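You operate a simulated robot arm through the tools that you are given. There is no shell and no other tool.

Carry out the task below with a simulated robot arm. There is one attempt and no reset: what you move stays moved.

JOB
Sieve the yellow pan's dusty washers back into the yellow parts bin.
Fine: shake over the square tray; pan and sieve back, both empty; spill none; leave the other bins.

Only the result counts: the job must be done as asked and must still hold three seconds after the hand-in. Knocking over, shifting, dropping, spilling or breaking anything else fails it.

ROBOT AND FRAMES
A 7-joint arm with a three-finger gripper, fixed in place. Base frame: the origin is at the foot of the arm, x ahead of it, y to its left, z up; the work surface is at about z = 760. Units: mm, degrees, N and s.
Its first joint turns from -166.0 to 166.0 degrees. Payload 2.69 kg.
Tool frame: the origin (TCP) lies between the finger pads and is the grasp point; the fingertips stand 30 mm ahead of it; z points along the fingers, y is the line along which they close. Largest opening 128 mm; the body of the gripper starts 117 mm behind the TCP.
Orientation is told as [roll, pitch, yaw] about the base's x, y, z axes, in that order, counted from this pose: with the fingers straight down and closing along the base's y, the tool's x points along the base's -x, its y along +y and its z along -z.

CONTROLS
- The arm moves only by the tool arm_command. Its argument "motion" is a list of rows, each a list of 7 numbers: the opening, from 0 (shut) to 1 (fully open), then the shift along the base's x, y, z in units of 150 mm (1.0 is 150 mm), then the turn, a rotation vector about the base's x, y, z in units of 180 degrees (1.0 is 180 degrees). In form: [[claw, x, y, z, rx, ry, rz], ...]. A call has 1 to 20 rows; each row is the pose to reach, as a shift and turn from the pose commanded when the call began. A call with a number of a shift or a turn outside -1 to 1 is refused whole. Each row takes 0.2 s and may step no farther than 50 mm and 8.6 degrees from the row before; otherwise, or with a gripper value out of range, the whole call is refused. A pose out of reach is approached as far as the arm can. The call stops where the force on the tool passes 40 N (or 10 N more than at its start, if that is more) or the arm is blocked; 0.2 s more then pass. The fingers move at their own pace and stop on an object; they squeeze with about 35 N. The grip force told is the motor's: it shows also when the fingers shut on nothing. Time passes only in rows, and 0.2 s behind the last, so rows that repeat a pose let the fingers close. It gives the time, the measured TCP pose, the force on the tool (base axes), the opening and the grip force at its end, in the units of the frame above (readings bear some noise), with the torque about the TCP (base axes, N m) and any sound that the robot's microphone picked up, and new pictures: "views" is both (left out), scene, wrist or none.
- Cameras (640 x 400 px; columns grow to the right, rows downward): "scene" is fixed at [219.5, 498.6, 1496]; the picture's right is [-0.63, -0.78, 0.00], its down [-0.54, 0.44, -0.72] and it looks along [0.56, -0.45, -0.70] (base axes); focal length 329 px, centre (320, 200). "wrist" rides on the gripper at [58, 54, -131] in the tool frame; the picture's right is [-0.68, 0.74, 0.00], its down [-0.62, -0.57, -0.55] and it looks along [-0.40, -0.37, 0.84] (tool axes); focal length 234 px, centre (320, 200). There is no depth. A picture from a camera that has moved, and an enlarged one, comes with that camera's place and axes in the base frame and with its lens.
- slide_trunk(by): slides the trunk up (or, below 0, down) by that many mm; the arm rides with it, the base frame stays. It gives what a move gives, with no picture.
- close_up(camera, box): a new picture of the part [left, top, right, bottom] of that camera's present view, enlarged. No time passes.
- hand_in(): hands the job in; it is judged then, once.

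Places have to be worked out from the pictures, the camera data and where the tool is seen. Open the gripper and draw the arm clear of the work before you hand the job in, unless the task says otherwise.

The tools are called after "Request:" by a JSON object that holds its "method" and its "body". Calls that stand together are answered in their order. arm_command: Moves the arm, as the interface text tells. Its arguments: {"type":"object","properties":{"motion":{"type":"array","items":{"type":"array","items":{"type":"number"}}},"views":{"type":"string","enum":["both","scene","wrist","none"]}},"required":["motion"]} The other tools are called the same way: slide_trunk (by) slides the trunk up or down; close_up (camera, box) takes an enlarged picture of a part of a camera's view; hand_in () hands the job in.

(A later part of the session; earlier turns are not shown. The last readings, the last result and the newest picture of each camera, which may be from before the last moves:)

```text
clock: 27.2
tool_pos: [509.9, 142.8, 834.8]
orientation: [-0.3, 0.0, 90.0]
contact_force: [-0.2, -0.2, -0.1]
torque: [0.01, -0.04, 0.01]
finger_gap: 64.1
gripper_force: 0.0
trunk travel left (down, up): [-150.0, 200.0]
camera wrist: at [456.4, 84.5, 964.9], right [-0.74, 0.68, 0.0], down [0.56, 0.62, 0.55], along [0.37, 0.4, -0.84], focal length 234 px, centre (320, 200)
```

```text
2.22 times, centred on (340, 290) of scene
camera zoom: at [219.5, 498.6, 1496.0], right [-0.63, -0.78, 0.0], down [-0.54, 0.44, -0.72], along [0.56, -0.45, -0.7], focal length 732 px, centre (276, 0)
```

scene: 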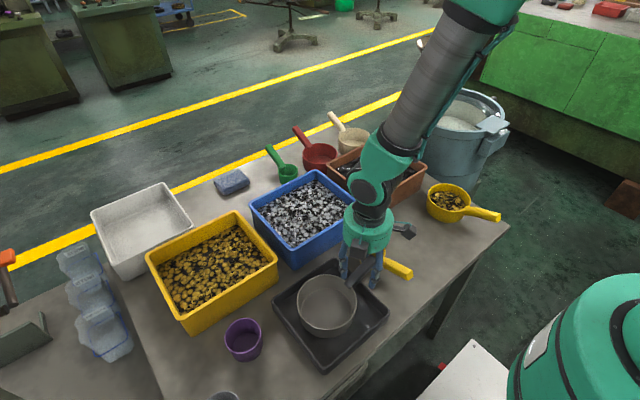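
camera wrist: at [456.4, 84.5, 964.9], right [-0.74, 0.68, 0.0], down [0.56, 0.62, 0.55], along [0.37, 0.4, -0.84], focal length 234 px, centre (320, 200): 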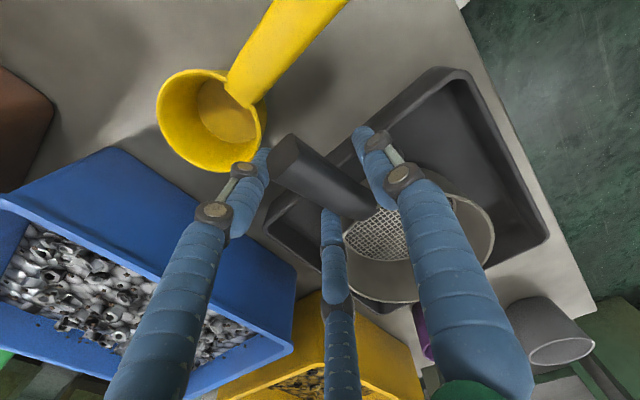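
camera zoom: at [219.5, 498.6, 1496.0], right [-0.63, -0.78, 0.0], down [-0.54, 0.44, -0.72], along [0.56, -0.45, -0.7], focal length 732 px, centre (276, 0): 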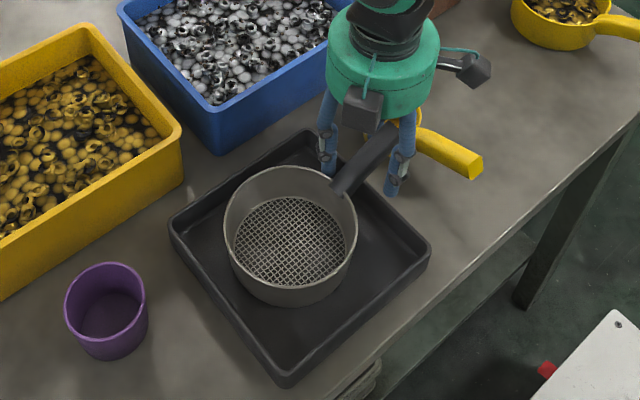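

The sieve stands flat in the tray near [497, 255] with its handle toward -y. I rise clear and swing back over to the yellow pan's handle.

Request:
{"method": "arm_command", "body": {"motion": [[0.5, 0, 0, 0.3, 0, 0, 0], [0.5, 0, 0, 0.6, 0, 0, 0], [0.5, 0, 0, 0.9, 0, 0, 0], [0.5, -0.04, -0.167, 1.0, 0, 0, -0.0455], [0.5, -0.08, -0.333, 1.0, 0, 0, -0.091], [0.5, -0.13, -0.5, 1.0, 0, 0, -0.1364], [0.5, -0.17, -0.667, 1.0, 0, 0, -0.1818], [0.5, -0.22, -0.833, 1.0, 0, 0, -0.2273], [0.5, -0.26, -1.0, 1.0, 0, 0, -0.2727]], "views": "none"}}

Request:
{"method": "arm_command", "body": {"motion": [[0.5, -0.05, -0.167, 0, 0, 0, -0.0455], [0.5, -0.1, -0.333, 0, 0, 0, -0.091], [0.5, -0.15, -0.5, 0, 0, 0, -0.1364], [0.5, -0.2, -0.667, 0, 0, 0, -0.1818], [0.5, -0.25, -0.833, 0, 0, 0, -0.2273], [0.5, -0.27, -1.0, 0, 0, 0, -0.2273]], "views": "none"}}

Request:
{"method": "arm_command", "body": {"motion": [[0.5, 0, -0.25, 0, 0, 0, 0], [0.5, 0, -0.5, 0, 0, 0, 0], [0.5, 0, -0.57, 0, 0, 0, 0], [0.5, 0, -0.57, 0, 0, 0, 0]], "views": "both"}}

Request:
{"method": "close_up", "body": {"camera": "wrist", "box": [220, 50, 440, 220]}}

Request:
{"method": "close_up", "body": {"camera": "scene", "box": [250, 200, 430, 380]}}

```text
clock: 29.2
tool_pos: [469.2, -4.8, 985.0]
orientation: [-0.2, 0.0, 40.8]
contact_force: [0.2, 0.3, -0.6]
torque: [-0.03, 0.0, -0.03]
finger_gap: 64.0
gripper_force: 0.1
trunk travel left (down, up): [-150.0, 200.0]
```

```text
clock: 30.6
tool_pos: [429.8, -157.2, 983.8]
orientation: [-0.2, 0.0, -0.1]
contact_force: [-0.2, -0.6, 0.7]
torque: [0.03, -0.01, 0.0]
finger_gap: 64.2
gripper_force: 0.0
trunk travel left (down, up): [-150.0, 200.0]
```

```text
clock: 31.6
tool_pos: [428.4, -242.7, 984.8]
orientation: [-0.2, 0.1, -0.1]
contact_force: [-0.1, 0.0, -0.5]
torque: [0.03, 0.01, 0.02]
finger_gap: 64.1
gripper_force: 0.2
trunk travel left (down, up): [-150.0, 200.0]
camera wrist: at [371.5, -189.4, 1114.4], right [0.68, 0.74, 0.0], down [0.62, -0.56, 0.55], along [0.4, -0.37, -0.84], focal length 234 px, centre (320, 200)
```

scene: 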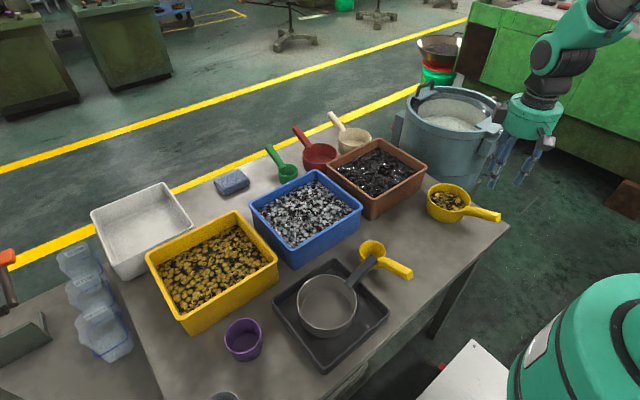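
wrist: 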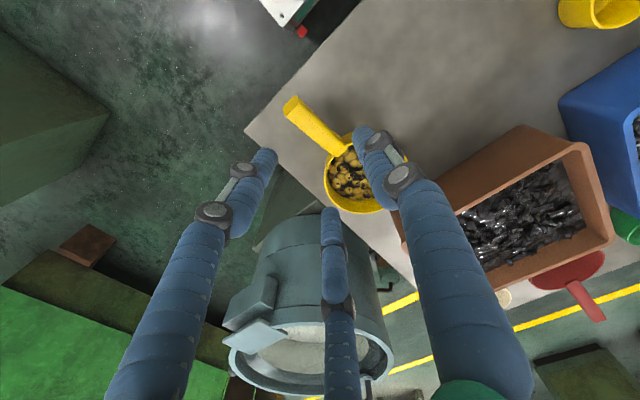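

```text
2.35 times, centred on (330, 135) of wrist
camera zoom: at [371.5, -189.4, 1114.4], right [0.68, 0.74, 0.0], down [0.62, -0.56, 0.55], along [0.4, -0.37, -0.84], focal length 551 px, centre (296, 353)
```

zoom: 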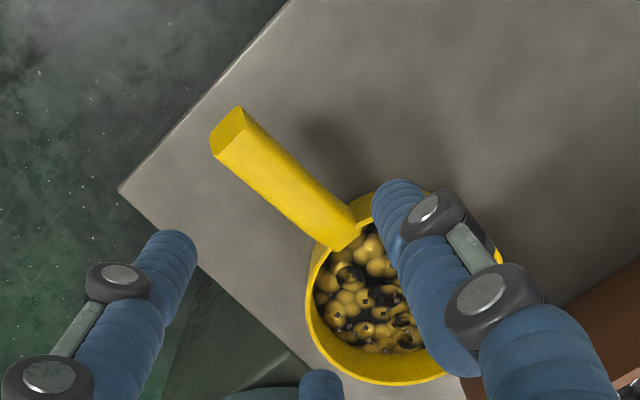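

```text
2.22 times, centred on (340, 290) of scene
camera zoom: at [219.5, 498.6, 1496.0], right [-0.63, -0.78, 0.0], down [-0.54, 0.44, -0.72], along [0.56, -0.45, -0.7], focal length 732 px, centre (276, 0)
```

zoom: 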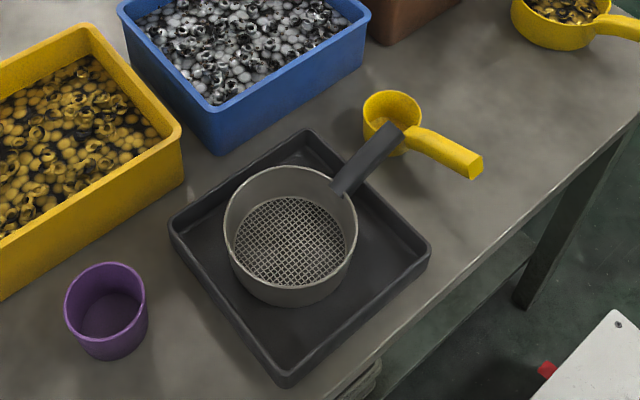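

The pan handle runs along y≈-247, from x≈469 to x≈386, rising to z≈855. In the earlier grasp the handle ended up ~6 mm toward +y of the tool centre, so I aim the tool at y≈-253 and tilt it 25° forward for a later pitch pour.

Request:
{"method": "arm_command", "body": {"motion": [[0.5, -0.03, -0.02, 0, 0, -0.035, 0], [0.5, -0.06, -0.04, 0, 0, -0.07, 0], [0.5, -0.09, -0.06, 0, 0, -0.105, 0], [0.5, -0.11, -0.07, 0, 0, -0.139, 0], [0.5, -0.11, -0.07, -0.2, 0, -0.139, 0], [0.5, -0.11, -0.07, -0.4, 0, -0.139, 0]], "views": "both"}}

Request:
{"method": "close_up", "body": {"camera": "wrist", "box": [220, 50, 440, 220]}}

Request:
{"method": "close_up", "body": {"camera": "scene", "box": [370, 130, 540, 250]}}

```text
clock: 33.0
tool_pos: [413.5, -253.0, 926.2]
orientation: [-0.2, -24.9, 0.0]
contact_force: [-0.3, -0.8, -0.7]
torque: [0.05, 0.01, -0.04]
finger_gap: 64.2
gripper_force: 0.1
trunk travel left (down, up): [-150.0, 200.0]
camera wrist: at [305.9, -199.8, 1018.5], right [0.61, 0.74, 0.28], down [0.33, -0.56, 0.76], along [0.72, -0.37, -0.59], focal length 234 px, centre (320, 200)
```

scene: 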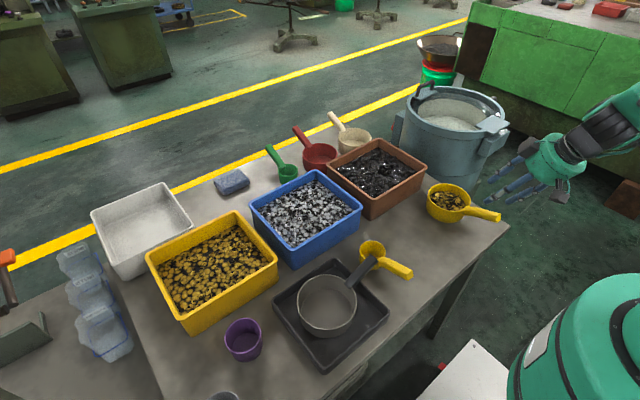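
wrist: 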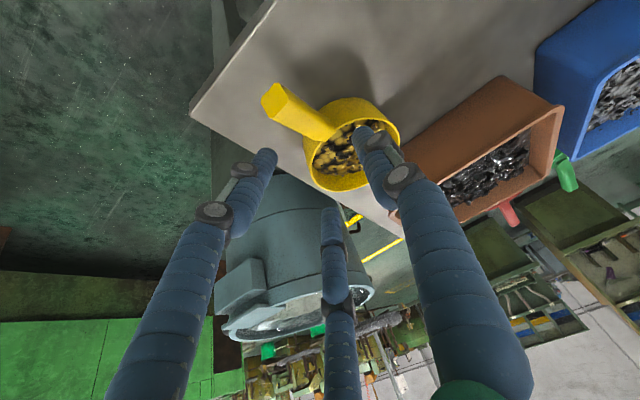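

```text
2.35 times, centred on (330, 135) of wrist
camera zoom: at [305.9, -199.8, 1018.5], right [0.61, 0.74, 0.28], down [0.33, -0.56, 0.76], along [0.72, -0.37, -0.59], focal length 551 px, centre (296, 353)
```

zoom: 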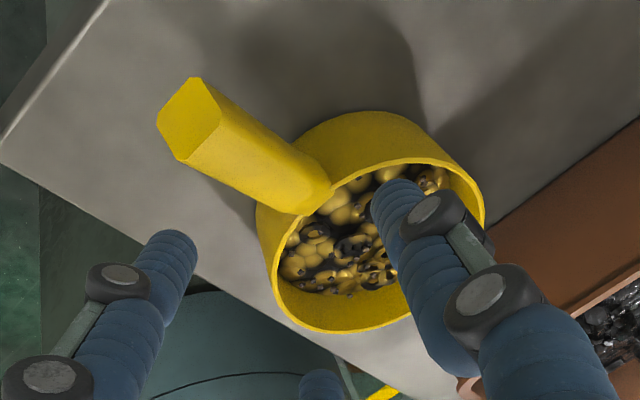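

```text
3.33 times, centred on (455, 190) of scene
camera zoom: at [219.5, 498.6, 1496.0], right [-0.63, -0.78, 0.0], down [-0.54, 0.44, -0.72], along [0.56, -0.45, -0.7], focal length 1098 px, centre (-130, 233)
```

zoom: 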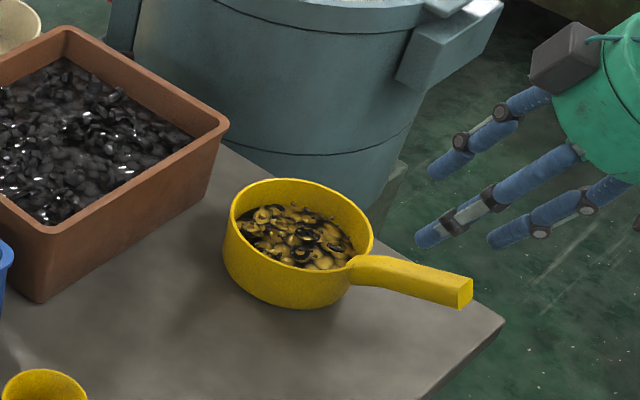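

The tilted pose is reachable, but with a handle that rises 25° outward, a 25° tilt would make the fingers cross it too obliquely. I reduce the tilt to 10°, go to about x=418, y=-252 and come down part-way to check.

Request:
{"method": "arm_command", "body": {"motion": [[0.42, 0.015, 0.005, 0, 0, 0.0417, 0], [0.42, 0.03, 0.007, 0, 0, 0.0833, 0], [0.42, 0.03, 0.007, -0.15, 0, 0.0833, 0], [0.42, 0.03, 0.007, -0.3, 0, 0.0833, 0], [0.42, 0.03, 0.007, -0.37, 0, 0.0833, 0]], "views": "both"}}

Request:
{"method": "close_up", "body": {"camera": "scene", "box": [390, 130, 520, 240]}}

Request:
{"method": "close_up", "body": {"camera": "wrist", "box": [220, 90, 440, 260]}}

```text
clock: 34.2
tool_pos: [418.8, -254.5, 869.0]
orientation: [-0.1, -10.0, 0.0]
contact_force: [0.5, 0.3, 0.1]
torque: [0.07, 0.07, -0.01]
finger_gap: 53.7
gripper_force: 0.1
trunk travel left (down, up): [-150.0, 200.0]
camera wrist: at [339.4, -199.5, 986.5], right [0.67, 0.74, 0.12], down [0.51, -0.56, 0.65], along [0.54, -0.37, -0.75], focal length 234 px, centre (320, 200)
```

scene: 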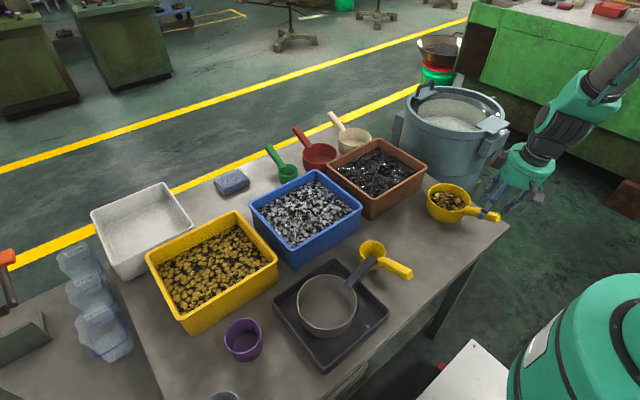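
wrist: 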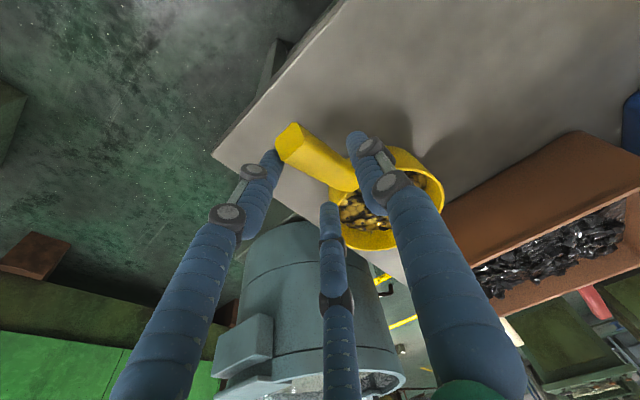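

```text
3.64 times, centred on (455, 185) of scene
camera zoom: at [219.5, 498.6, 1496.0], right [-0.63, -0.78, 0.0], down [-0.54, 0.44, -0.72], along [0.56, -0.45, -0.7], focal length 1198 px, centre (-171, 254)
```

zoom: 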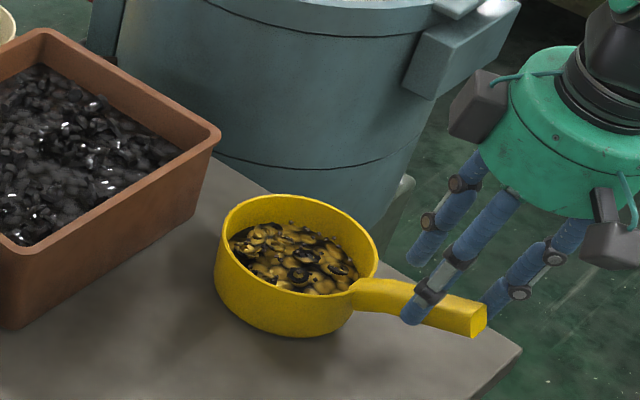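

```text
2.35 times, centred on (330, 175) of wrist
camera zoom: at [339.4, -199.5, 986.5], right [0.67, 0.74, 0.12], down [0.51, -0.56, 0.65], along [0.54, -0.37, -0.75], focal length 551 px, centre (296, 259)
```

zoom: 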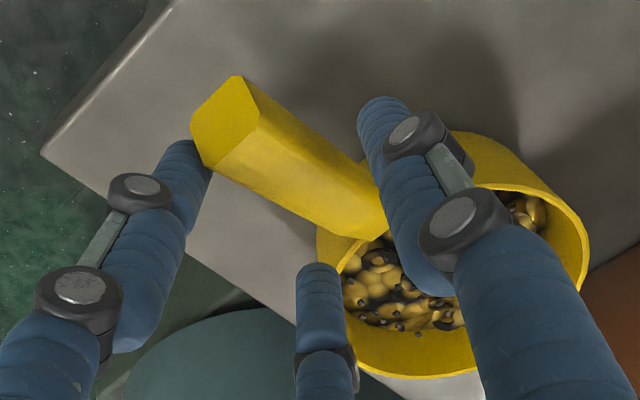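

The handle sits between the fingers as intended. I descend to the grasp height in small steps, watching for contact.

Request:
{"method": "arm_command", "body": {"motion": [[0.42, 0, 0, -0.1, 0, 0, 0], [0.42, 0, 0, -0.2, 0, 0, 0], [0.42, 0, 0, -0.255, 0, 0, 0], [0.42, 0, 0, -0.255, 0, 0, 0]], "views": "both"}}

Request:
{"method": "close_up", "body": {"camera": "scene", "box": [390, 130, 520, 240]}}

Request:
{"method": "close_up", "body": {"camera": "wrist", "box": [220, 90, 440, 260]}}

```text
clock: 35.2
tool_pos: [416.5, -250.3, 831.1]
orientation: [-0.2, -10.0, -0.1]
contact_force: [0.5, 0.1, -0.7]
torque: [-0.03, -0.01, -0.05]
finger_gap: 53.8
gripper_force: 0.1
trunk travel left (down, up): [-150.0, 200.0]
camera wrist: at [337.7, -197.4, 947.9], right [0.67, 0.74, 0.12], down [0.51, -0.56, 0.65], along [0.54, -0.37, -0.75], focal length 234 px, centre (320, 200)
```

scene: 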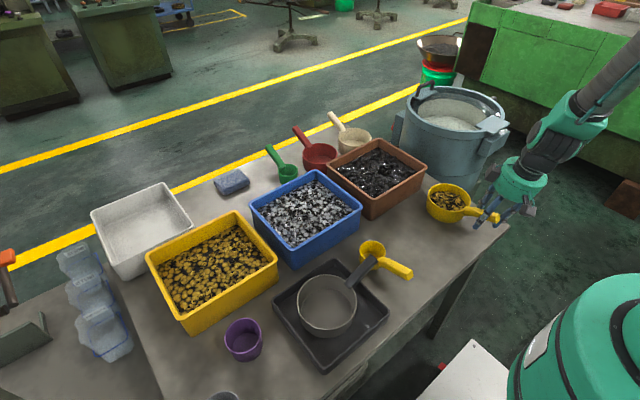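
wrist: 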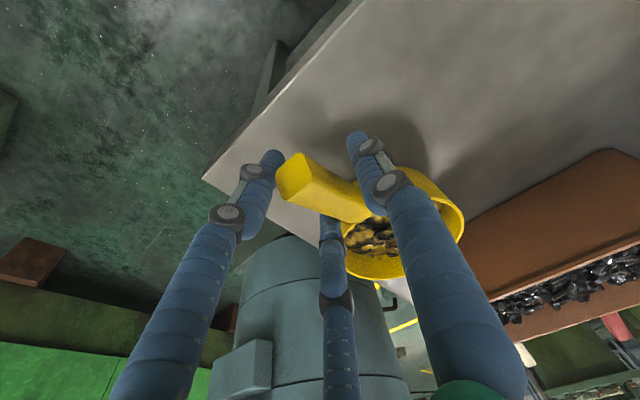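

```text
3.64 times, centred on (455, 185) of scene
camera zoom: at [219.5, 498.6, 1496.0], right [-0.63, -0.78, 0.0], down [-0.54, 0.44, -0.72], along [0.56, -0.45, -0.7], focal length 1198 px, centre (-171, 254)
```

zoom: 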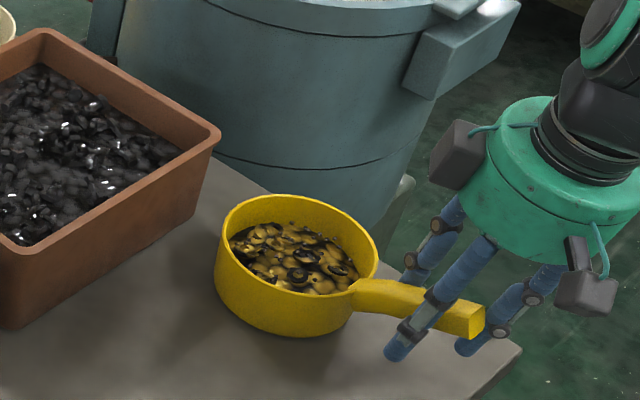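

```text
2.35 times, centred on (330, 175) of wrist
camera zoom: at [337.7, -197.4, 947.9], right [0.67, 0.74, 0.12], down [0.51, -0.56, 0.65], along [0.54, -0.37, -0.75], focal length 551 px, centre (296, 259)
```

zoom: 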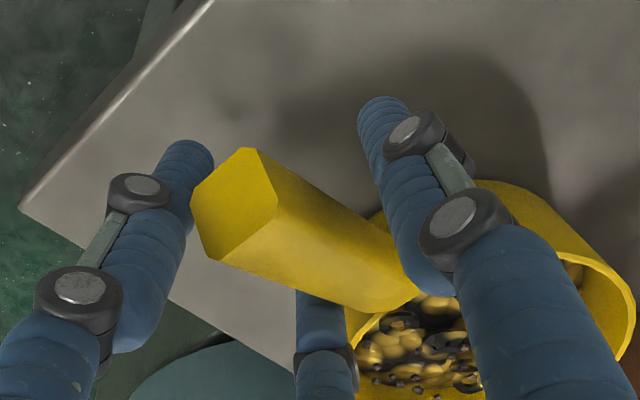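

The handle lies between all fingers with no contact yet. I close the grip and watch the pan's position.

Request:
{"method": "arm_command", "body": {"motion": [[0.34, 0, 0, 0, 0, 0, 0], [0.3, 0, 0, 0, 0, 0, 0], [0.26, 0, 0, 0, 0, 0, 0], [0.2, 0, 0, 0, 0, 0, 0], [0, 0, 0, 0, 0, 0, 0], [0, 0, 0, 0, 0, 0, 0]], "views": "wrist"}}

Request:
{"method": "close_up", "body": {"camera": "scene", "box": [390, 130, 520, 240]}}

Request:
{"method": "close_up", "body": {"camera": "wrist", "box": [220, 90, 440, 260]}}

```text
clock: 36.6
tool_pos: [418.2, -250.5, 830.5]
orientation: [-0.2, -10.1, 0.0]
contact_force: [1.0, 0.7, 1.1]
torque: [-0.07, -0.03, 0.05]
finger_gap: 34.7
gripper_force: 35.3
trunk travel left (down, up): [-150.0, 200.0]
camera wrist: at [337.7, -197.3, 948.0], right [0.67, 0.74, 0.12], down [0.51, -0.56, 0.65], along [0.54, -0.37, -0.75], focal length 234 px, centre (320, 200)
```

wrist: 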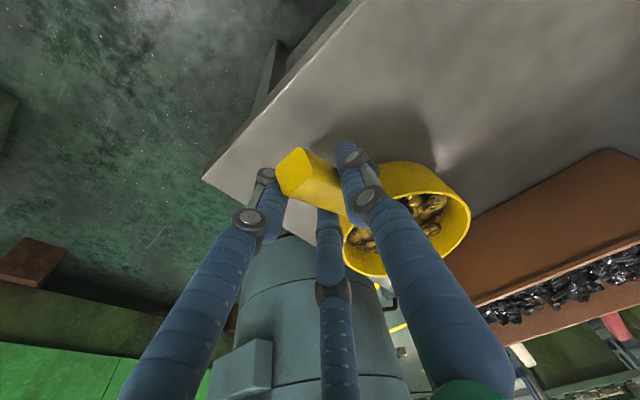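

```text
3.64 times, centred on (455, 185) of scene
camera zoom: at [219.5, 498.6, 1496.0], right [-0.63, -0.78, 0.0], down [-0.54, 0.44, -0.72], along [0.56, -0.45, -0.7], focal length 1198 px, centre (-171, 254)
```

zoom: 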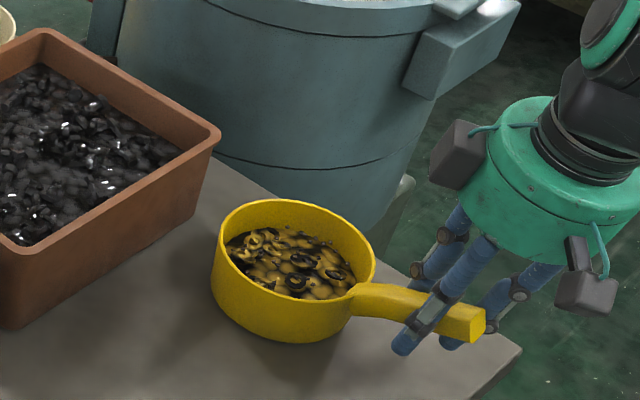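

```text
2.35 times, centred on (330, 175) of wrist
camera zoom: at [337.7, -197.3, 948.0], right [0.67, 0.74, 0.12], down [0.51, -0.56, 0.65], along [0.54, -0.37, -0.75], focal length 551 px, centre (296, 259)
```

zoom: 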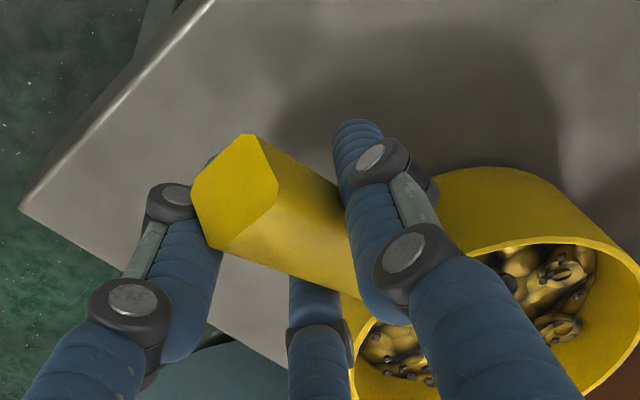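

The pan is gripped with only a few millimetres of shift. I lift slowly and check weight and any slip.

Request:
{"method": "arm_command", "body": {"motion": [[0, 0, 0, 0.02, 0, 0, 0], [0, 0, 0, 0.05, 0, 0, 0], [0, 0, 0, 0.1, 0, 0, 0], [0, 0, 0, 0.15, 0, 0, 0], [0, 0, 0, 0.15, 0, 0, 0]], "views": "wrist"}}

Request:
{"method": "close_up", "body": {"camera": "scene", "box": [390, 130, 520, 240]}}

Request:
{"method": "close_up", "body": {"camera": "wrist", "box": [220, 90, 440, 260]}}

```text
clock: 37.8
tool_pos: [417.2, -251.5, 853.1]
orientation: [-0.3, -10.0, 0.0]
contact_force: [-0.7, -0.7, -4.8]
torque: [-0.03, 0.35, 0.01]
finger_gap: 34.8
gripper_force: 35.0
trunk travel left (down, up): [-150.0, 200.0]
camera wrist: at [338.2, -197.6, 971.8], right [0.67, 0.74, 0.12], down [0.51, -0.56, 0.65], along [0.54, -0.37, -0.75], focal length 234 px, centre (320, 200)
```

wrist: 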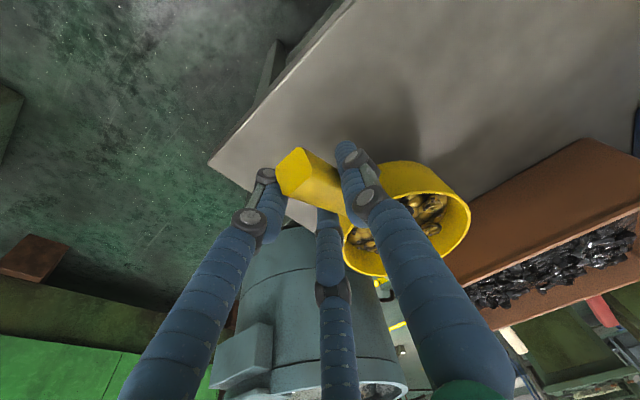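

```text
3.64 times, centred on (455, 185) of scene
camera zoom: at [219.5, 498.6, 1496.0], right [-0.63, -0.78, 0.0], down [-0.54, 0.44, -0.72], along [0.56, -0.45, -0.7], focal length 1198 px, centre (-171, 254)
```

zoom: 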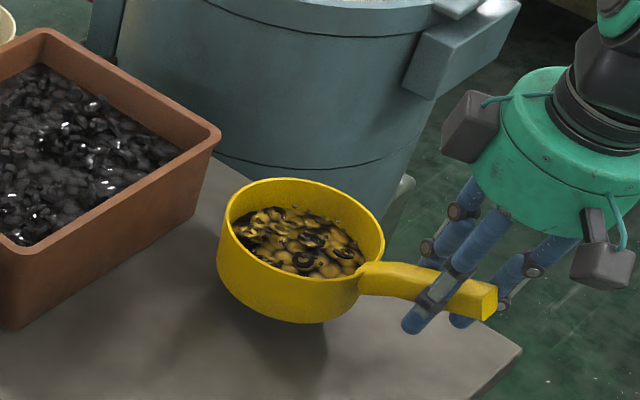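

```text
2.35 times, centred on (330, 175) of wrist
camera zoom: at [338.2, -197.6, 971.8], right [0.67, 0.74, 0.12], down [0.51, -0.56, 0.65], along [0.54, -0.37, -0.75], focal length 551 px, centre (296, 259)
```

zoom: 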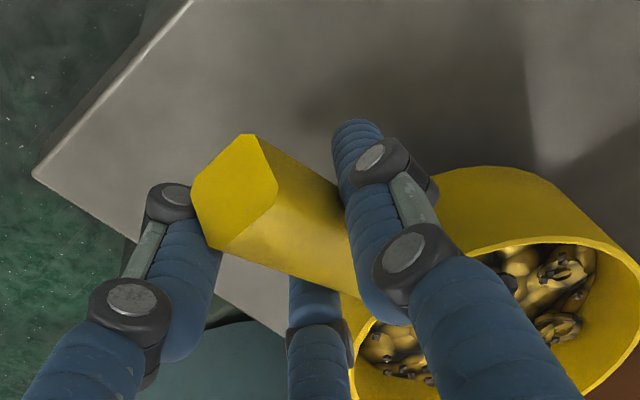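

The pan weighs about 0.45 kg and there is no slip. I lift it to carrying height and start moving smoothly toward the tray, yawing slowly so its handle will end up toward +y.

Request:
{"method": "arm_command", "body": {"motion": [[0, 0, 0, 0.05, 0, 0, 0], [0, 0, 0, 0.14, 0, 0, 0], [0, 0, 0, 0.26, 0, 0, 0], [0, 0, 0, 0.38, 0, 0, 0], [0, 0, 0, 0.5, 0, 0, 0], [0, 0, 0, 0.62, 0, 0, 0], [0, 0, 0, 0.71, 0, 0, 0], [0, 0.005, 0.03, 0.75, 0, 0, 0], [0, 0.01, 0.08, 0.75, 0, 0, -0.01], [0, 0.02, 0.15, 0.75, 0, 0, -0.02], [0, 0.03, 0.24, 0.75, 0, 0, -0.03], [0, 0.04, 0.34, 0.75, 0, 0, -0.04], [0, 0.05, 0.44, 0.75, 0, 0, -0.05], [0, 0.06, 0.54, 0.75, 0, 0, -0.06], [0, 0.065, 0.64, 0.75, 0, 0, -0.07], [0, 0.07, 0.74, 0.75, 0, 0, -0.08], [0, 0.08, 0.84, 0.75, 0, 0, -0.09], [0, 0.085, 0.92, 0.75, 0, 0, -0.095], [0, 0.09, 0.97, 0.75, 0, 0, -0.1], [0, 0.09, 1.0, 0.75, 0, 0, -0.1]], "views": "both"}}

```text
clock: 42.0
tool_pos: [430.1, -101.2, 965.9]
orientation: [-0.2, -10.1, -17.9]
contact_force: [-0.3, -0.3, -3.8]
torque: [0.05, 0.35, 0.0]
finger_gap: 35.0
gripper_force: 35.0
trunk travel left (down, up): [-150.0, 200.0]
camera wrist: at [372.4, -25.2, 1083.8], right [0.86, 0.49, 0.12], down [0.31, -0.69, 0.65], along [0.4, -0.52, -0.75], focal length 234 px, centre (320, 200)
```

scene: 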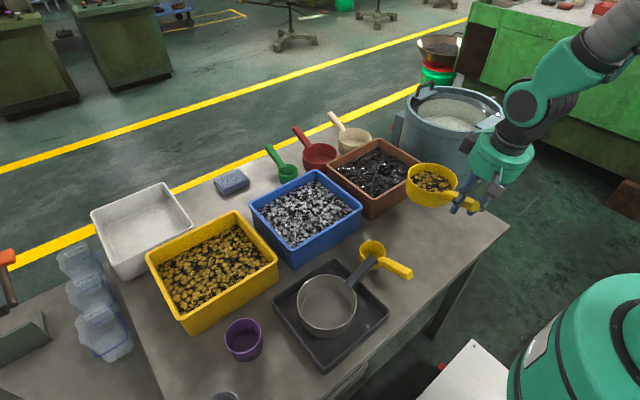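
wrist: 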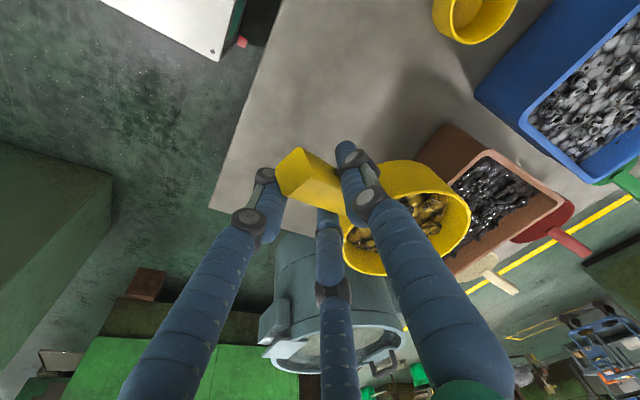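

The pan is held steady and level. I continue the transfer in the same smooth way.

Request:
{"method": "arm_command", "body": {"motion": [[0, 0.003, 0.03, 0, 0, 0, -0.005], [0, 0.01, 0.08, 0, 0, 0, -0.01], [0, 0.02, 0.16, 0, 0, 0, -0.02], [0, 0.025, 0.26, 0, 0, 0, -0.03], [0, 0.03, 0.36, 0, 0, 0, -0.04], [0, 0.04, 0.47, 0, 0, 0, -0.05], [0, 0.05, 0.58, 0, 0, 0, -0.06], [0, 0.06, 0.69, 0, 0, 0, -0.07], [0, 0.07, 0.8, 0, 0, 0, -0.08], [0, 0.08, 0.89, 0, 0, 0, -0.09], [0, 0.085, 0.95, 0, 0, 0, -0.095], [0, 0.09, 0.985, 0, 0, 0, -0.1], [0, 0.09, 1.0, 0, 0, 0, -0.1]], "views": "none"}}

Request:
{"method": "arm_command", "body": {"motion": [[0, 0.003, 0.03, 0, 0, 0, -0.005], [0, 0.01, 0.08, 0, 0, 0, -0.01], [0, 0.02, 0.16, 0, 0, 0, -0.02], [0, 0.025, 0.26, 0, 0, 0, -0.03], [0, 0.03, 0.36, 0, 0, 0, -0.04], [0, 0.04, 0.47, 0, 0, 0, -0.05], [0, 0.05, 0.58, 0, 0, 0, -0.06], [0, 0.06, 0.69, 0, 0, 0, -0.07], [0, 0.07, 0.8, 0, 0, 0, -0.08], [0, 0.08, 0.89, 0, 0, 0, -0.09], [0, 0.085, 0.95, 0, 0, 0, -0.095], [0, 0.09, 0.985, 0, 0, 0, -0.1], [0, 0.09, 1.0, 0, 0, 0, -0.1]], "views": "both"}}

```text
clock: 44.8
tool_pos: [445.2, 48.7, 965.3]
orientation: [-0.2, -10.0, -36.0]
contact_force: [1.0, 0.2, -3.2]
torque: [0.24, 0.33, 0.01]
finger_gap: 35.2
gripper_force: 34.9
trunk travel left (down, up): [-150.0, 200.0]
```

```text
clock: 47.6
tool_pos: [457.7, 197.5, 965.8]
orientation: [-0.2, -10.0, -54.1]
contact_force: [-0.2, 0.1, -4.1]
torque: [0.29, 0.21, 0.03]
finger_gap: 35.4
gripper_force: 34.6
trunk travel left (down, up): [-150.0, 200.0]
camera wrist: at [456.2, 294.5, 1083.7], right [0.99, -0.11, 0.11], down [-0.16, -0.74, 0.65], along [0.02, -0.66, -0.75], focal length 234 px, centre (320, 200)
```

scene: 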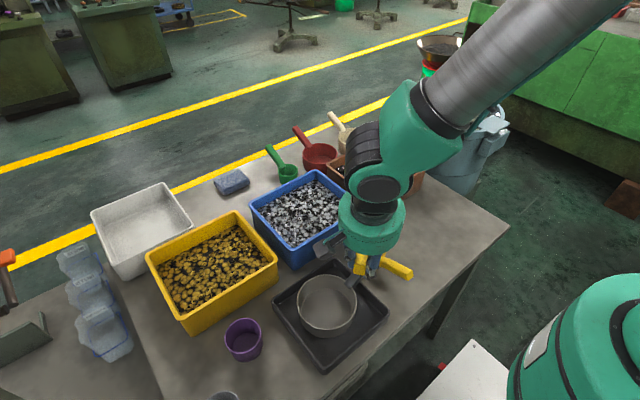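
wrist: 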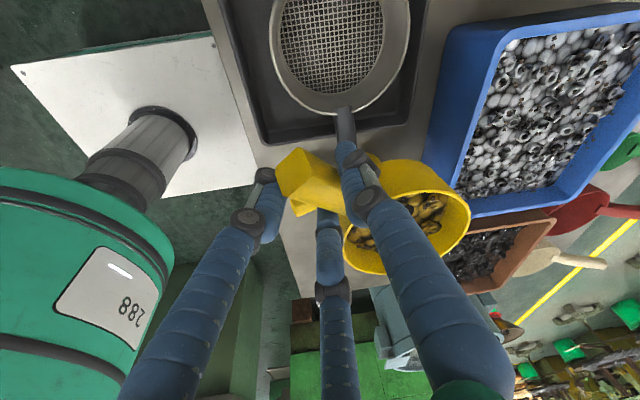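

The sieve and tray stand as before under the pan. I carry on to the pouring start, with the pan beyond the sieve on the +y side.

Request:
{"method": "arm_command", "body": {"motion": [[0, 0.003, 0.03, 0, 0, 0, -0.005], [0, 0.01, 0.08, 0, 0, 0, -0.01], [0, 0.02, 0.16, 0, 0, 0, -0.02], [0, 0.025, 0.26, 0, 0, 0, -0.03], [0, 0.03, 0.36, 0, 0, 0, -0.04], [0, 0.04, 0.47, 0, 0, 0, -0.05], [0, 0.05, 0.58, 0, 0, 0, -0.06], [0, 0.06, 0.69, 0, 0, 0, -0.07], [0, 0.07, 0.8, 0, 0, 0, -0.08], [0, 0.08, 0.89, 0, 0, 0, -0.09], [0, 0.085, 0.95, 0, 0, 0, -0.095], [0, 0.09, 0.985, 0, 0, 0, -0.1], [0, 0.09, 1.0, 0, 0, 0, -0.1]], "views": "none"}}

Request:
{"method": "arm_command", "body": {"motion": [[0, 0.003, 0.03, 0.0, 0, 0, -0.005], [0, 0.01, 0.08, 0.01, 0, 0, -0.01], [0, 0.02, 0.15, 0.02, 0, 0, -0.02], [0, 0.03, 0.23, 0.03, 0, 0, -0.035], [0, 0.045, 0.32, 0.04, 0, 0, -0.05], [0, 0.06, 0.41, 0.05, 0, 0, -0.065], [0, 0.07, 0.5, 0.06, 0, 0, -0.08], [0, 0.08, 0.58, 0.07, 0, 0, -0.09], [0, 0.09, 0.64, 0.073, 0, 0, -0.096], [0, 0.093, 0.673, 0.073, 0, 0, -0.1], [0, 0.093, 0.673, 0.073, 0, 0, -0.1]], "views": "both"}}

Request:
{"method": "close_up", "body": {"camera": "scene", "box": [200, 150, 420, 340]}}

```text
clock: 50.4
tool_pos: [472.8, 348.6, 965.8]
orientation: [-0.2, -10.0, -72.0]
contact_force: [0.0, 0.2, -3.6]
torque: [0.34, 0.15, -0.03]
finger_gap: 35.5
gripper_force: 35.0
trunk travel left (down, up): [-150.0, 200.0]
```

```text
clock: 52.8
tool_pos: [484.5, 449.8, 976.0]
orientation: [-0.2, -9.9, -90.0]
contact_force: [0.9, -0.3, -3.5]
torque: [0.36, 0.03, -0.02]
finger_gap: 35.6
gripper_force: 34.6
trunk travel left (down, up): [-150.0, 200.0]
camera wrist: at [540.3, 530.2, 1094.1], right [0.74, -0.67, 0.12], down [-0.56, -0.51, 0.65], along [-0.37, -0.54, -0.75], focal length 234 px, centre (320, 200)
```

scene: 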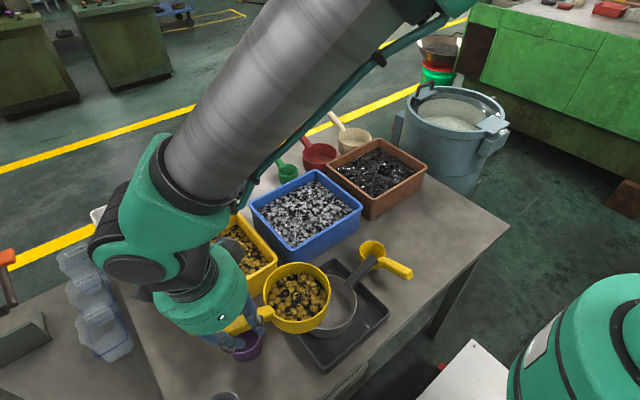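
wrist: 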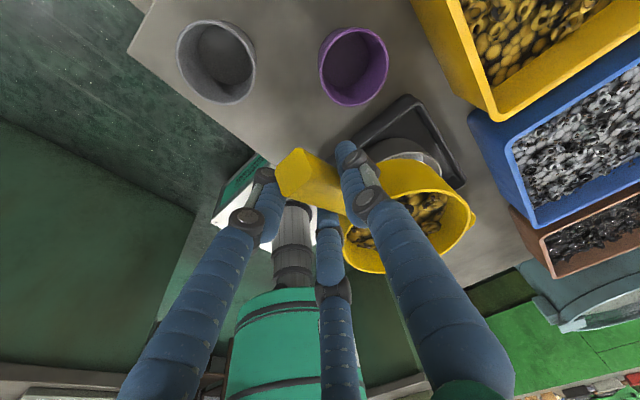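

```text
2.11 times, centred on (310, 245) of scene
camera zoom: at [219.5, 498.6, 1496.0], right [-0.63, -0.78, 0.0], down [-0.54, 0.44, -0.72], along [0.56, -0.45, -0.7], focal length 693 px, centre (341, 105)
```

zoom: 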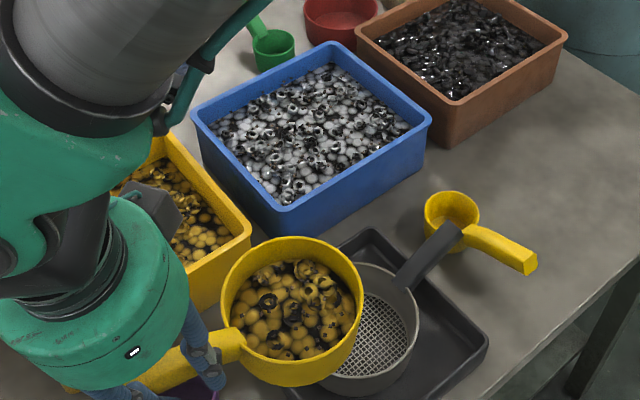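

The pan's lip is about 275 in y, over the sieve; by the same camera the pan is ~8 mm low in x, so I correct by +6 mm while pitching its front down to about 38° in steps.

Request:
{"method": "arm_command", "body": {"motion": [[0, 0.01, 0, 0, 0.0389, 0, 0], [0, 0.02, 0, 0, 0.0778, 0, 0], [0, 0.03, 0, 0, 0.1111, 0, 0], [0, 0.04, -0.05, 0.04, 0.1389, 0, 0], [0, 0.04, -0.1, 0.078, 0.1667, 0, 0], [0, 0.04, -0.153, 0.107, 0.1889, 0, 0], [0, 0.04, -0.213, 0.14, 0.2111, 0, 0]], "views": "both"}}

Request:
{"method": "close_up", "body": {"camera": "scene", "box": [200, 190, 420, 380]}}

```text
clock: 54.4
tool_pos: [490.4, 415.9, 998.0]
orientation: [-0.2, 28.1, -90.0]
contact_force: [0.5, 0.6, -4.3]
torque: [0.17, 0.06, 0.03]
finger_gap: 35.9
gripper_force: 35.5
trunk travel left (down, up): [-150.0, 200.0]
camera wrist: at [547.0, 407.2, 1139.4], right [0.74, -0.6, -0.32], down [-0.56, -0.8, 0.2], along [-0.37, 0.04, -0.93], focal length 234 px, centre (320, 200)
```

scene: 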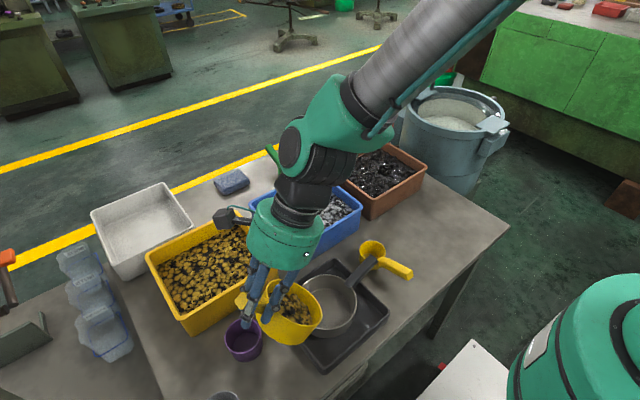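
wrist: 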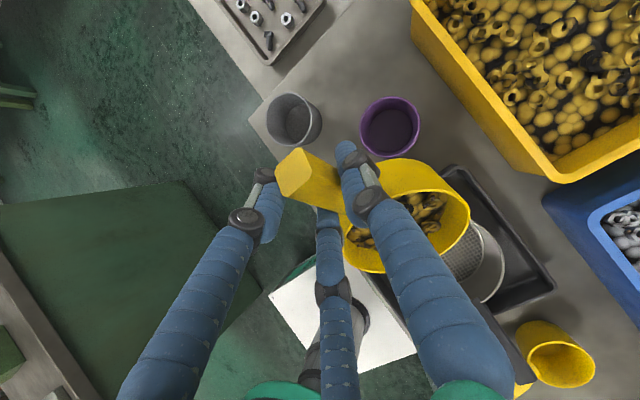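

```text
2.11 times, centred on (310, 285) of scene
camera zoom: at [219.5, 498.6, 1496.0], right [-0.63, -0.78, 0.0], down [-0.54, 0.44, -0.72], along [0.56, -0.45, -0.7], focal length 693 px, centre (341, 21)
```

zoom: 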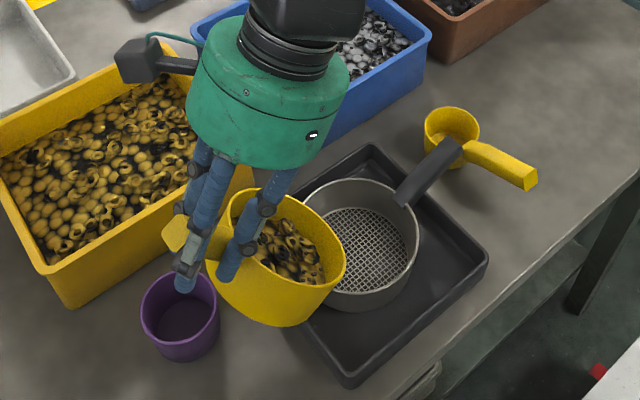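

The lip is over the sieve's near half and nothing has slid yet. I continue pitching slowly to 54°.

Request:
{"method": "arm_command", "body": {"motion": [[0, 0, -0.063, 0.03, 0.0222, 0, 0], [0, 0, -0.133, 0.057, 0.0444, 0, 0], [0, 0, -0.203, 0.08, 0.0667, 0, 0], [0, 0, -0.28, 0.102, 0.0889, 0, 0]], "views": "both"}}

Request:
{"method": "close_up", "body": {"camera": "scene", "box": [200, 190, 420, 380]}}

```text
clock: 55.4
tool_pos: [493.0, 376.0, 1012.2]
orientation: [-0.2, 44.1, -90.0]
contact_force: [-1.7, -0.1, -3.6]
torque: [0.06, 0.05, -0.02]
finger_gap: 35.8
gripper_force: 34.8
trunk travel left (down, up): [-150.0, 200.0]
camera wrist: at [546.8, 326.1, 1146.4], right [0.74, -0.48, -0.47], down [-0.56, -0.82, -0.03], along [-0.37, 0.29, -0.88], focal length 234 px, centre (320, 200)
```

scene: 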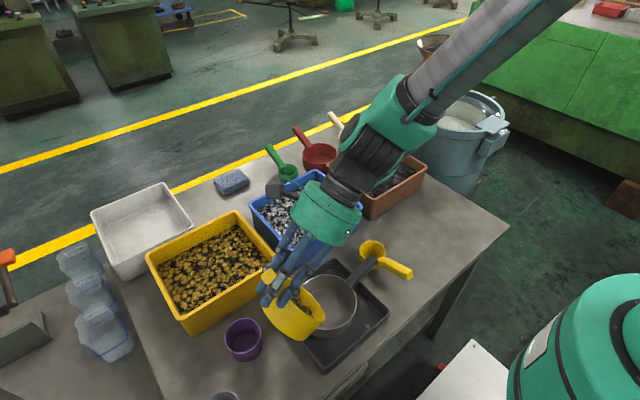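
wrist: 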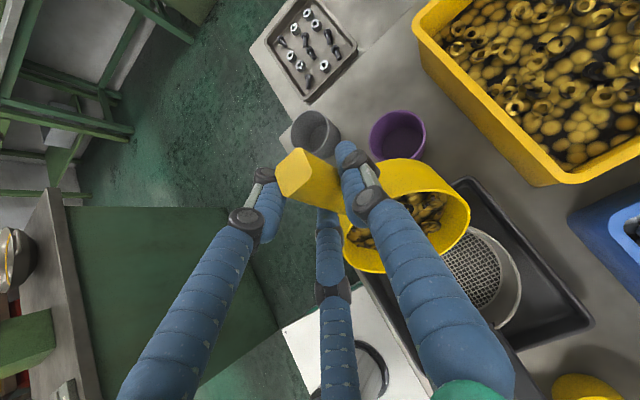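

```text
2.11 times, centred on (310, 285) of scene
camera zoom: at [219.5, 498.6, 1496.0], right [-0.63, -0.78, 0.0], down [-0.54, 0.44, -0.72], along [0.56, -0.45, -0.7], focal length 693 px, centre (341, 21)
```

zoom: 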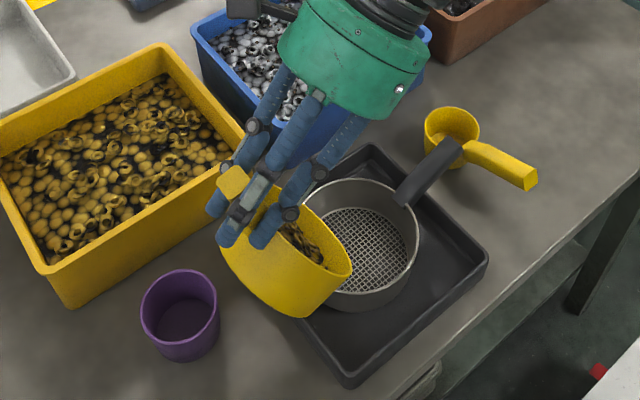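

Still nothing has slid at 54°. I go on in small steps to 66° and look again.

Request:
{"method": "arm_command", "body": {"motion": [[0, 0, -0.058, 0.015, 0.0167, 0, 0], [0, 0, -0.118, 0.028, 0.0333, 0, 0], [0, 0, -0.178, 0.037, 0.05, 0, 0], [0, 0, -0.24, 0.044, 0.0667, 0, 0]], "views": "both"}}

Request:
{"method": "close_up", "body": {"camera": "scene", "box": [200, 190, 420, 380]}}

```text
clock: 56.4
tool_pos: [490.6, 340.8, 1020.4]
orientation: [-0.1, 56.1, -90.0]
contact_force: [-0.3, -0.2, -3.1]
torque: [-0.05, 0.0, -0.03]
finger_gap: 35.8
gripper_force: 35.0
trunk travel left (down, up): [-150.0, 200.0]
camera wrist: at [546.0, 264.3, 1141.3], right [0.74, -0.38, -0.56], down [-0.56, -0.8, -0.2], along [-0.37, 0.47, -0.8], focal length 234 px, centre (320, 200)
```

scene: 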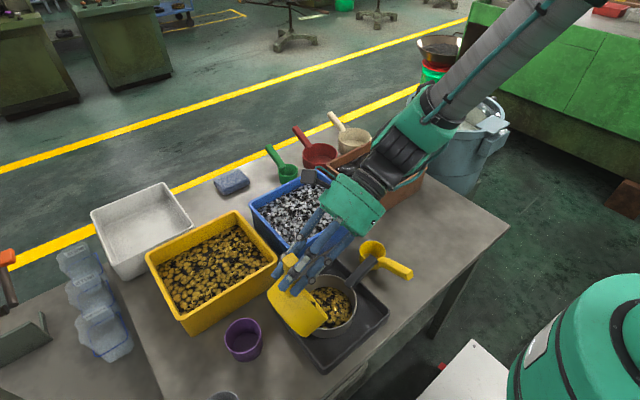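
wrist: 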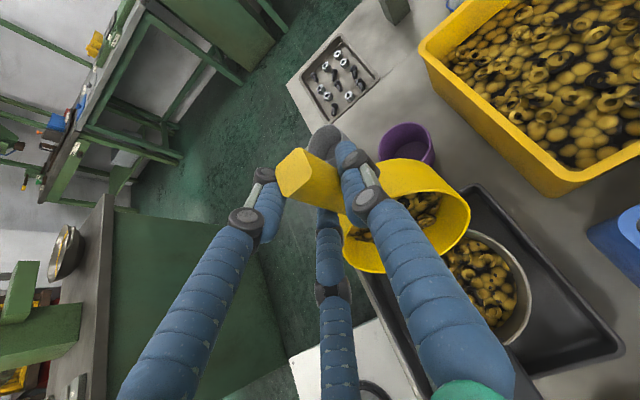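

```text
2.11 times, centred on (310, 285) of scene
camera zoom: at [219.5, 498.6, 1496.0], right [-0.63, -0.78, 0.0], down [-0.54, 0.44, -0.72], along [0.56, -0.45, -0.7], focal length 693 px, centre (341, 21)
```

zoom: 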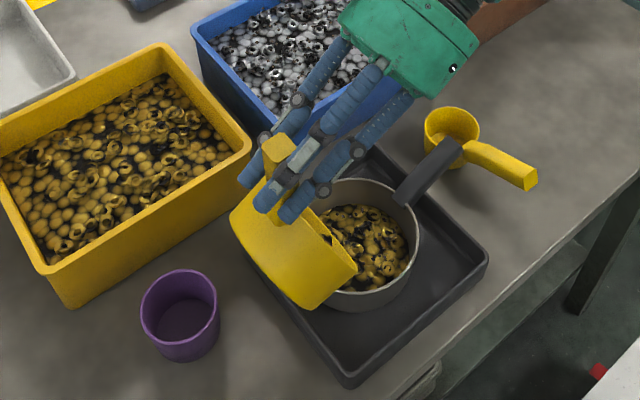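

Washers are now flowing cleanly into the sieve. I keep pitching to 90° with the lip in place.

Request:
{"method": "arm_command", "body": {"motion": [[0, 0, -0.081, 0.008, 0.0222, 0, 0], [0, 0, -0.169, 0.01, 0.0444, 0, 0], [0, 0, -0.257, 0.011, 0.0667, 0, 0], [0, 0, -0.344, 0.009, 0.0889, 0, 0], [0, 0, -0.43, 0.002, 0.1111, 0, 0], [0, 0, -0.517, -0.006, 0.1333, 0, 0]], "views": "both"}}

Request:
{"method": "close_up", "body": {"camera": "scene", "box": [200, 190, 420, 380]}}

```text
clock: 57.8
tool_pos: [492.2, 262.0, 1020.8]
orientation: [0.2, 80.0, -89.9]
contact_force: [-0.2, -0.3, -1.6]
torque: [-0.12, 0.0, 0.0]
finger_gap: 36.0
gripper_force: 35.8
trunk travel left (down, up): [-150.0, 200.0]
camera wrist: at [547.0, 142.9, 1098.2], right [0.74, -0.12, -0.67], down [-0.56, -0.65, -0.51], along [-0.37, 0.75, -0.54], focal length 234 px, centre (320, 200)
```

scene: 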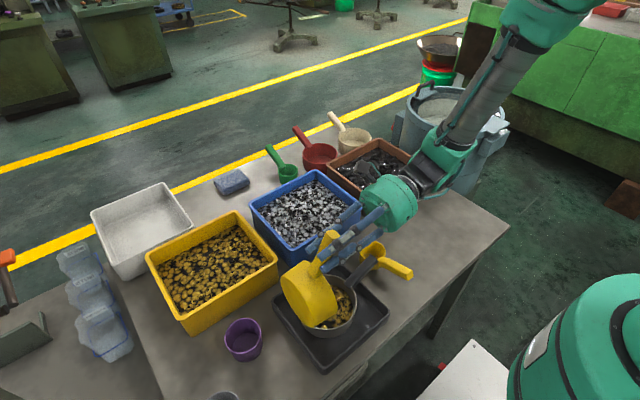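
wrist: 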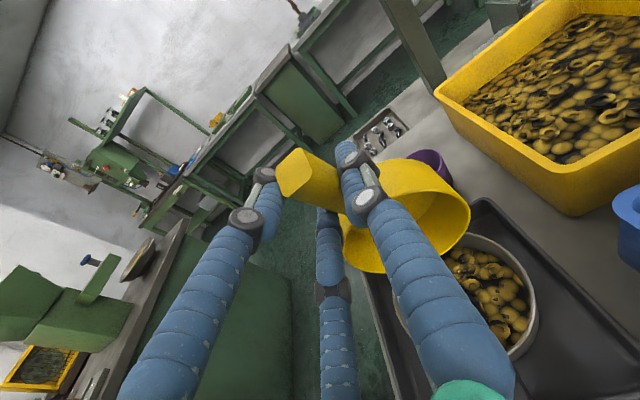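

```text
2.11 times, centred on (310, 285) of scene
camera zoom: at [219.5, 498.6, 1496.0], right [-0.63, -0.78, 0.0], down [-0.54, 0.44, -0.72], along [0.56, -0.45, -0.7], focal length 693 px, centre (341, 21)
```

zoom: 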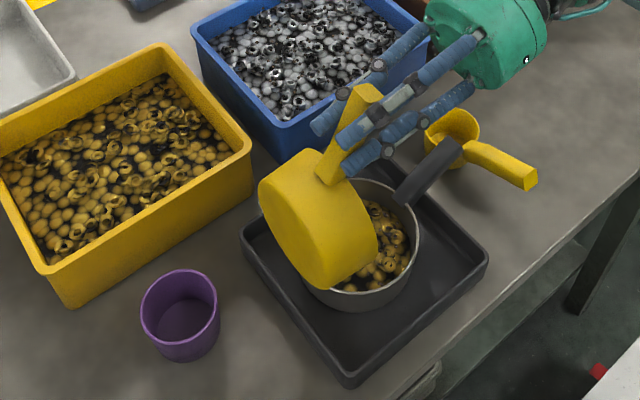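

The pan now looks nearly empty and nothing missed the sieve. I tip it further to about 112° to clear the last bits.

Request:
{"method": "arm_command", "body": {"motion": [[0, 0, -0.085, -0.01, 0.021, 0, 0], [0, 0, -0.167, -0.022, 0.0417, 0, 0], [0, 0, -0.25, -0.04, 0.0625, 0, 0], [0, 0, -0.33, -0.063, 0.0833, 0, 0], [0, 0, -0.4, -0.085, 0.103, 0, 0], [0, 0, -0.47, -0.113, 0.1222, 0, 0]], "views": "both"}}

Request:
{"method": "close_up", "body": {"camera": "wrist", "box": [320, 140, 560, 340]}}

Request:
{"method": "close_up", "body": {"camera": "scene", "box": [200, 190, 420, 380]}}

```text
clock: 59.2
tool_pos: [490.7, 192.1, 1001.2]
orientation: [179.5, 77.8, 89.7]
contact_force: [0.4, -0.8, -1.9]
torque: [-0.15, -0.01, 0.01]
finger_gap: 35.8
gripper_force: 34.5
trunk travel left (down, up): [-150.0, 200.0]
camera wrist: at [546.7, 51.1, 1030.3], right [0.74, 0.14, -0.66], down [-0.56, -0.41, -0.72], along [-0.37, 0.9, -0.22], focal length 234 px, centre (320, 200)
```

scene: 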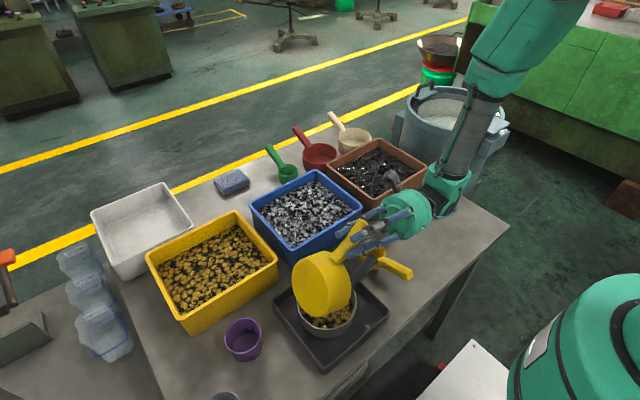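
wrist: 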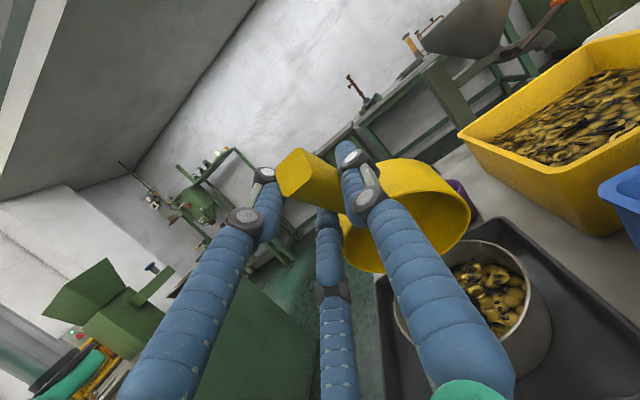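

```text
2.00 times, centred on (440, 240) of wrist
camera zoom: at [546.7, 51.1, 1030.3], right [0.74, 0.14, -0.66], down [-0.56, -0.41, -0.72], along [-0.37, 0.9, -0.22], focal length 468 px, centre (80, 120)
```

zoom: 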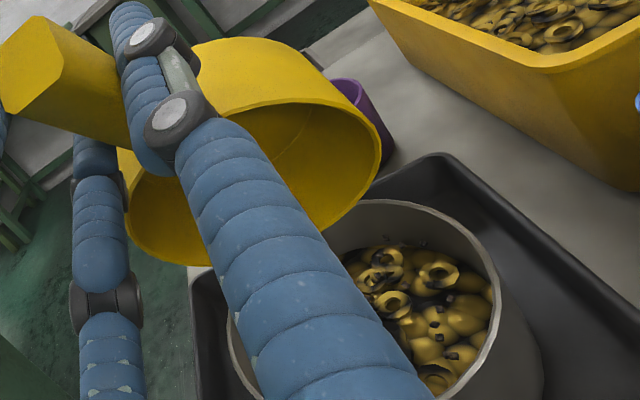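

```text
2.11 times, centred on (310, 285) of scene
camera zoom: at [219.5, 498.6, 1496.0], right [-0.63, -0.78, 0.0], down [-0.54, 0.44, -0.72], along [0.56, -0.45, -0.7], focal length 693 px, centre (341, 21)
```

zoom: 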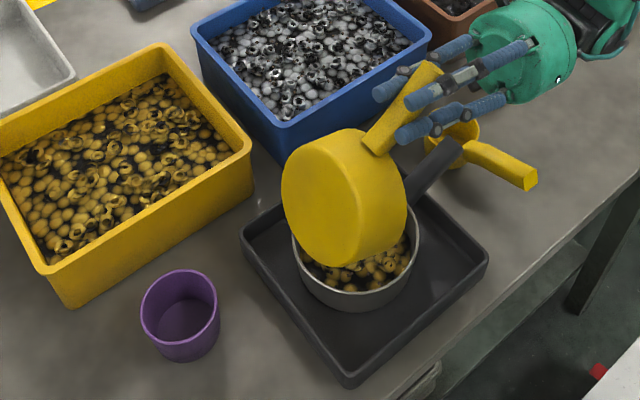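

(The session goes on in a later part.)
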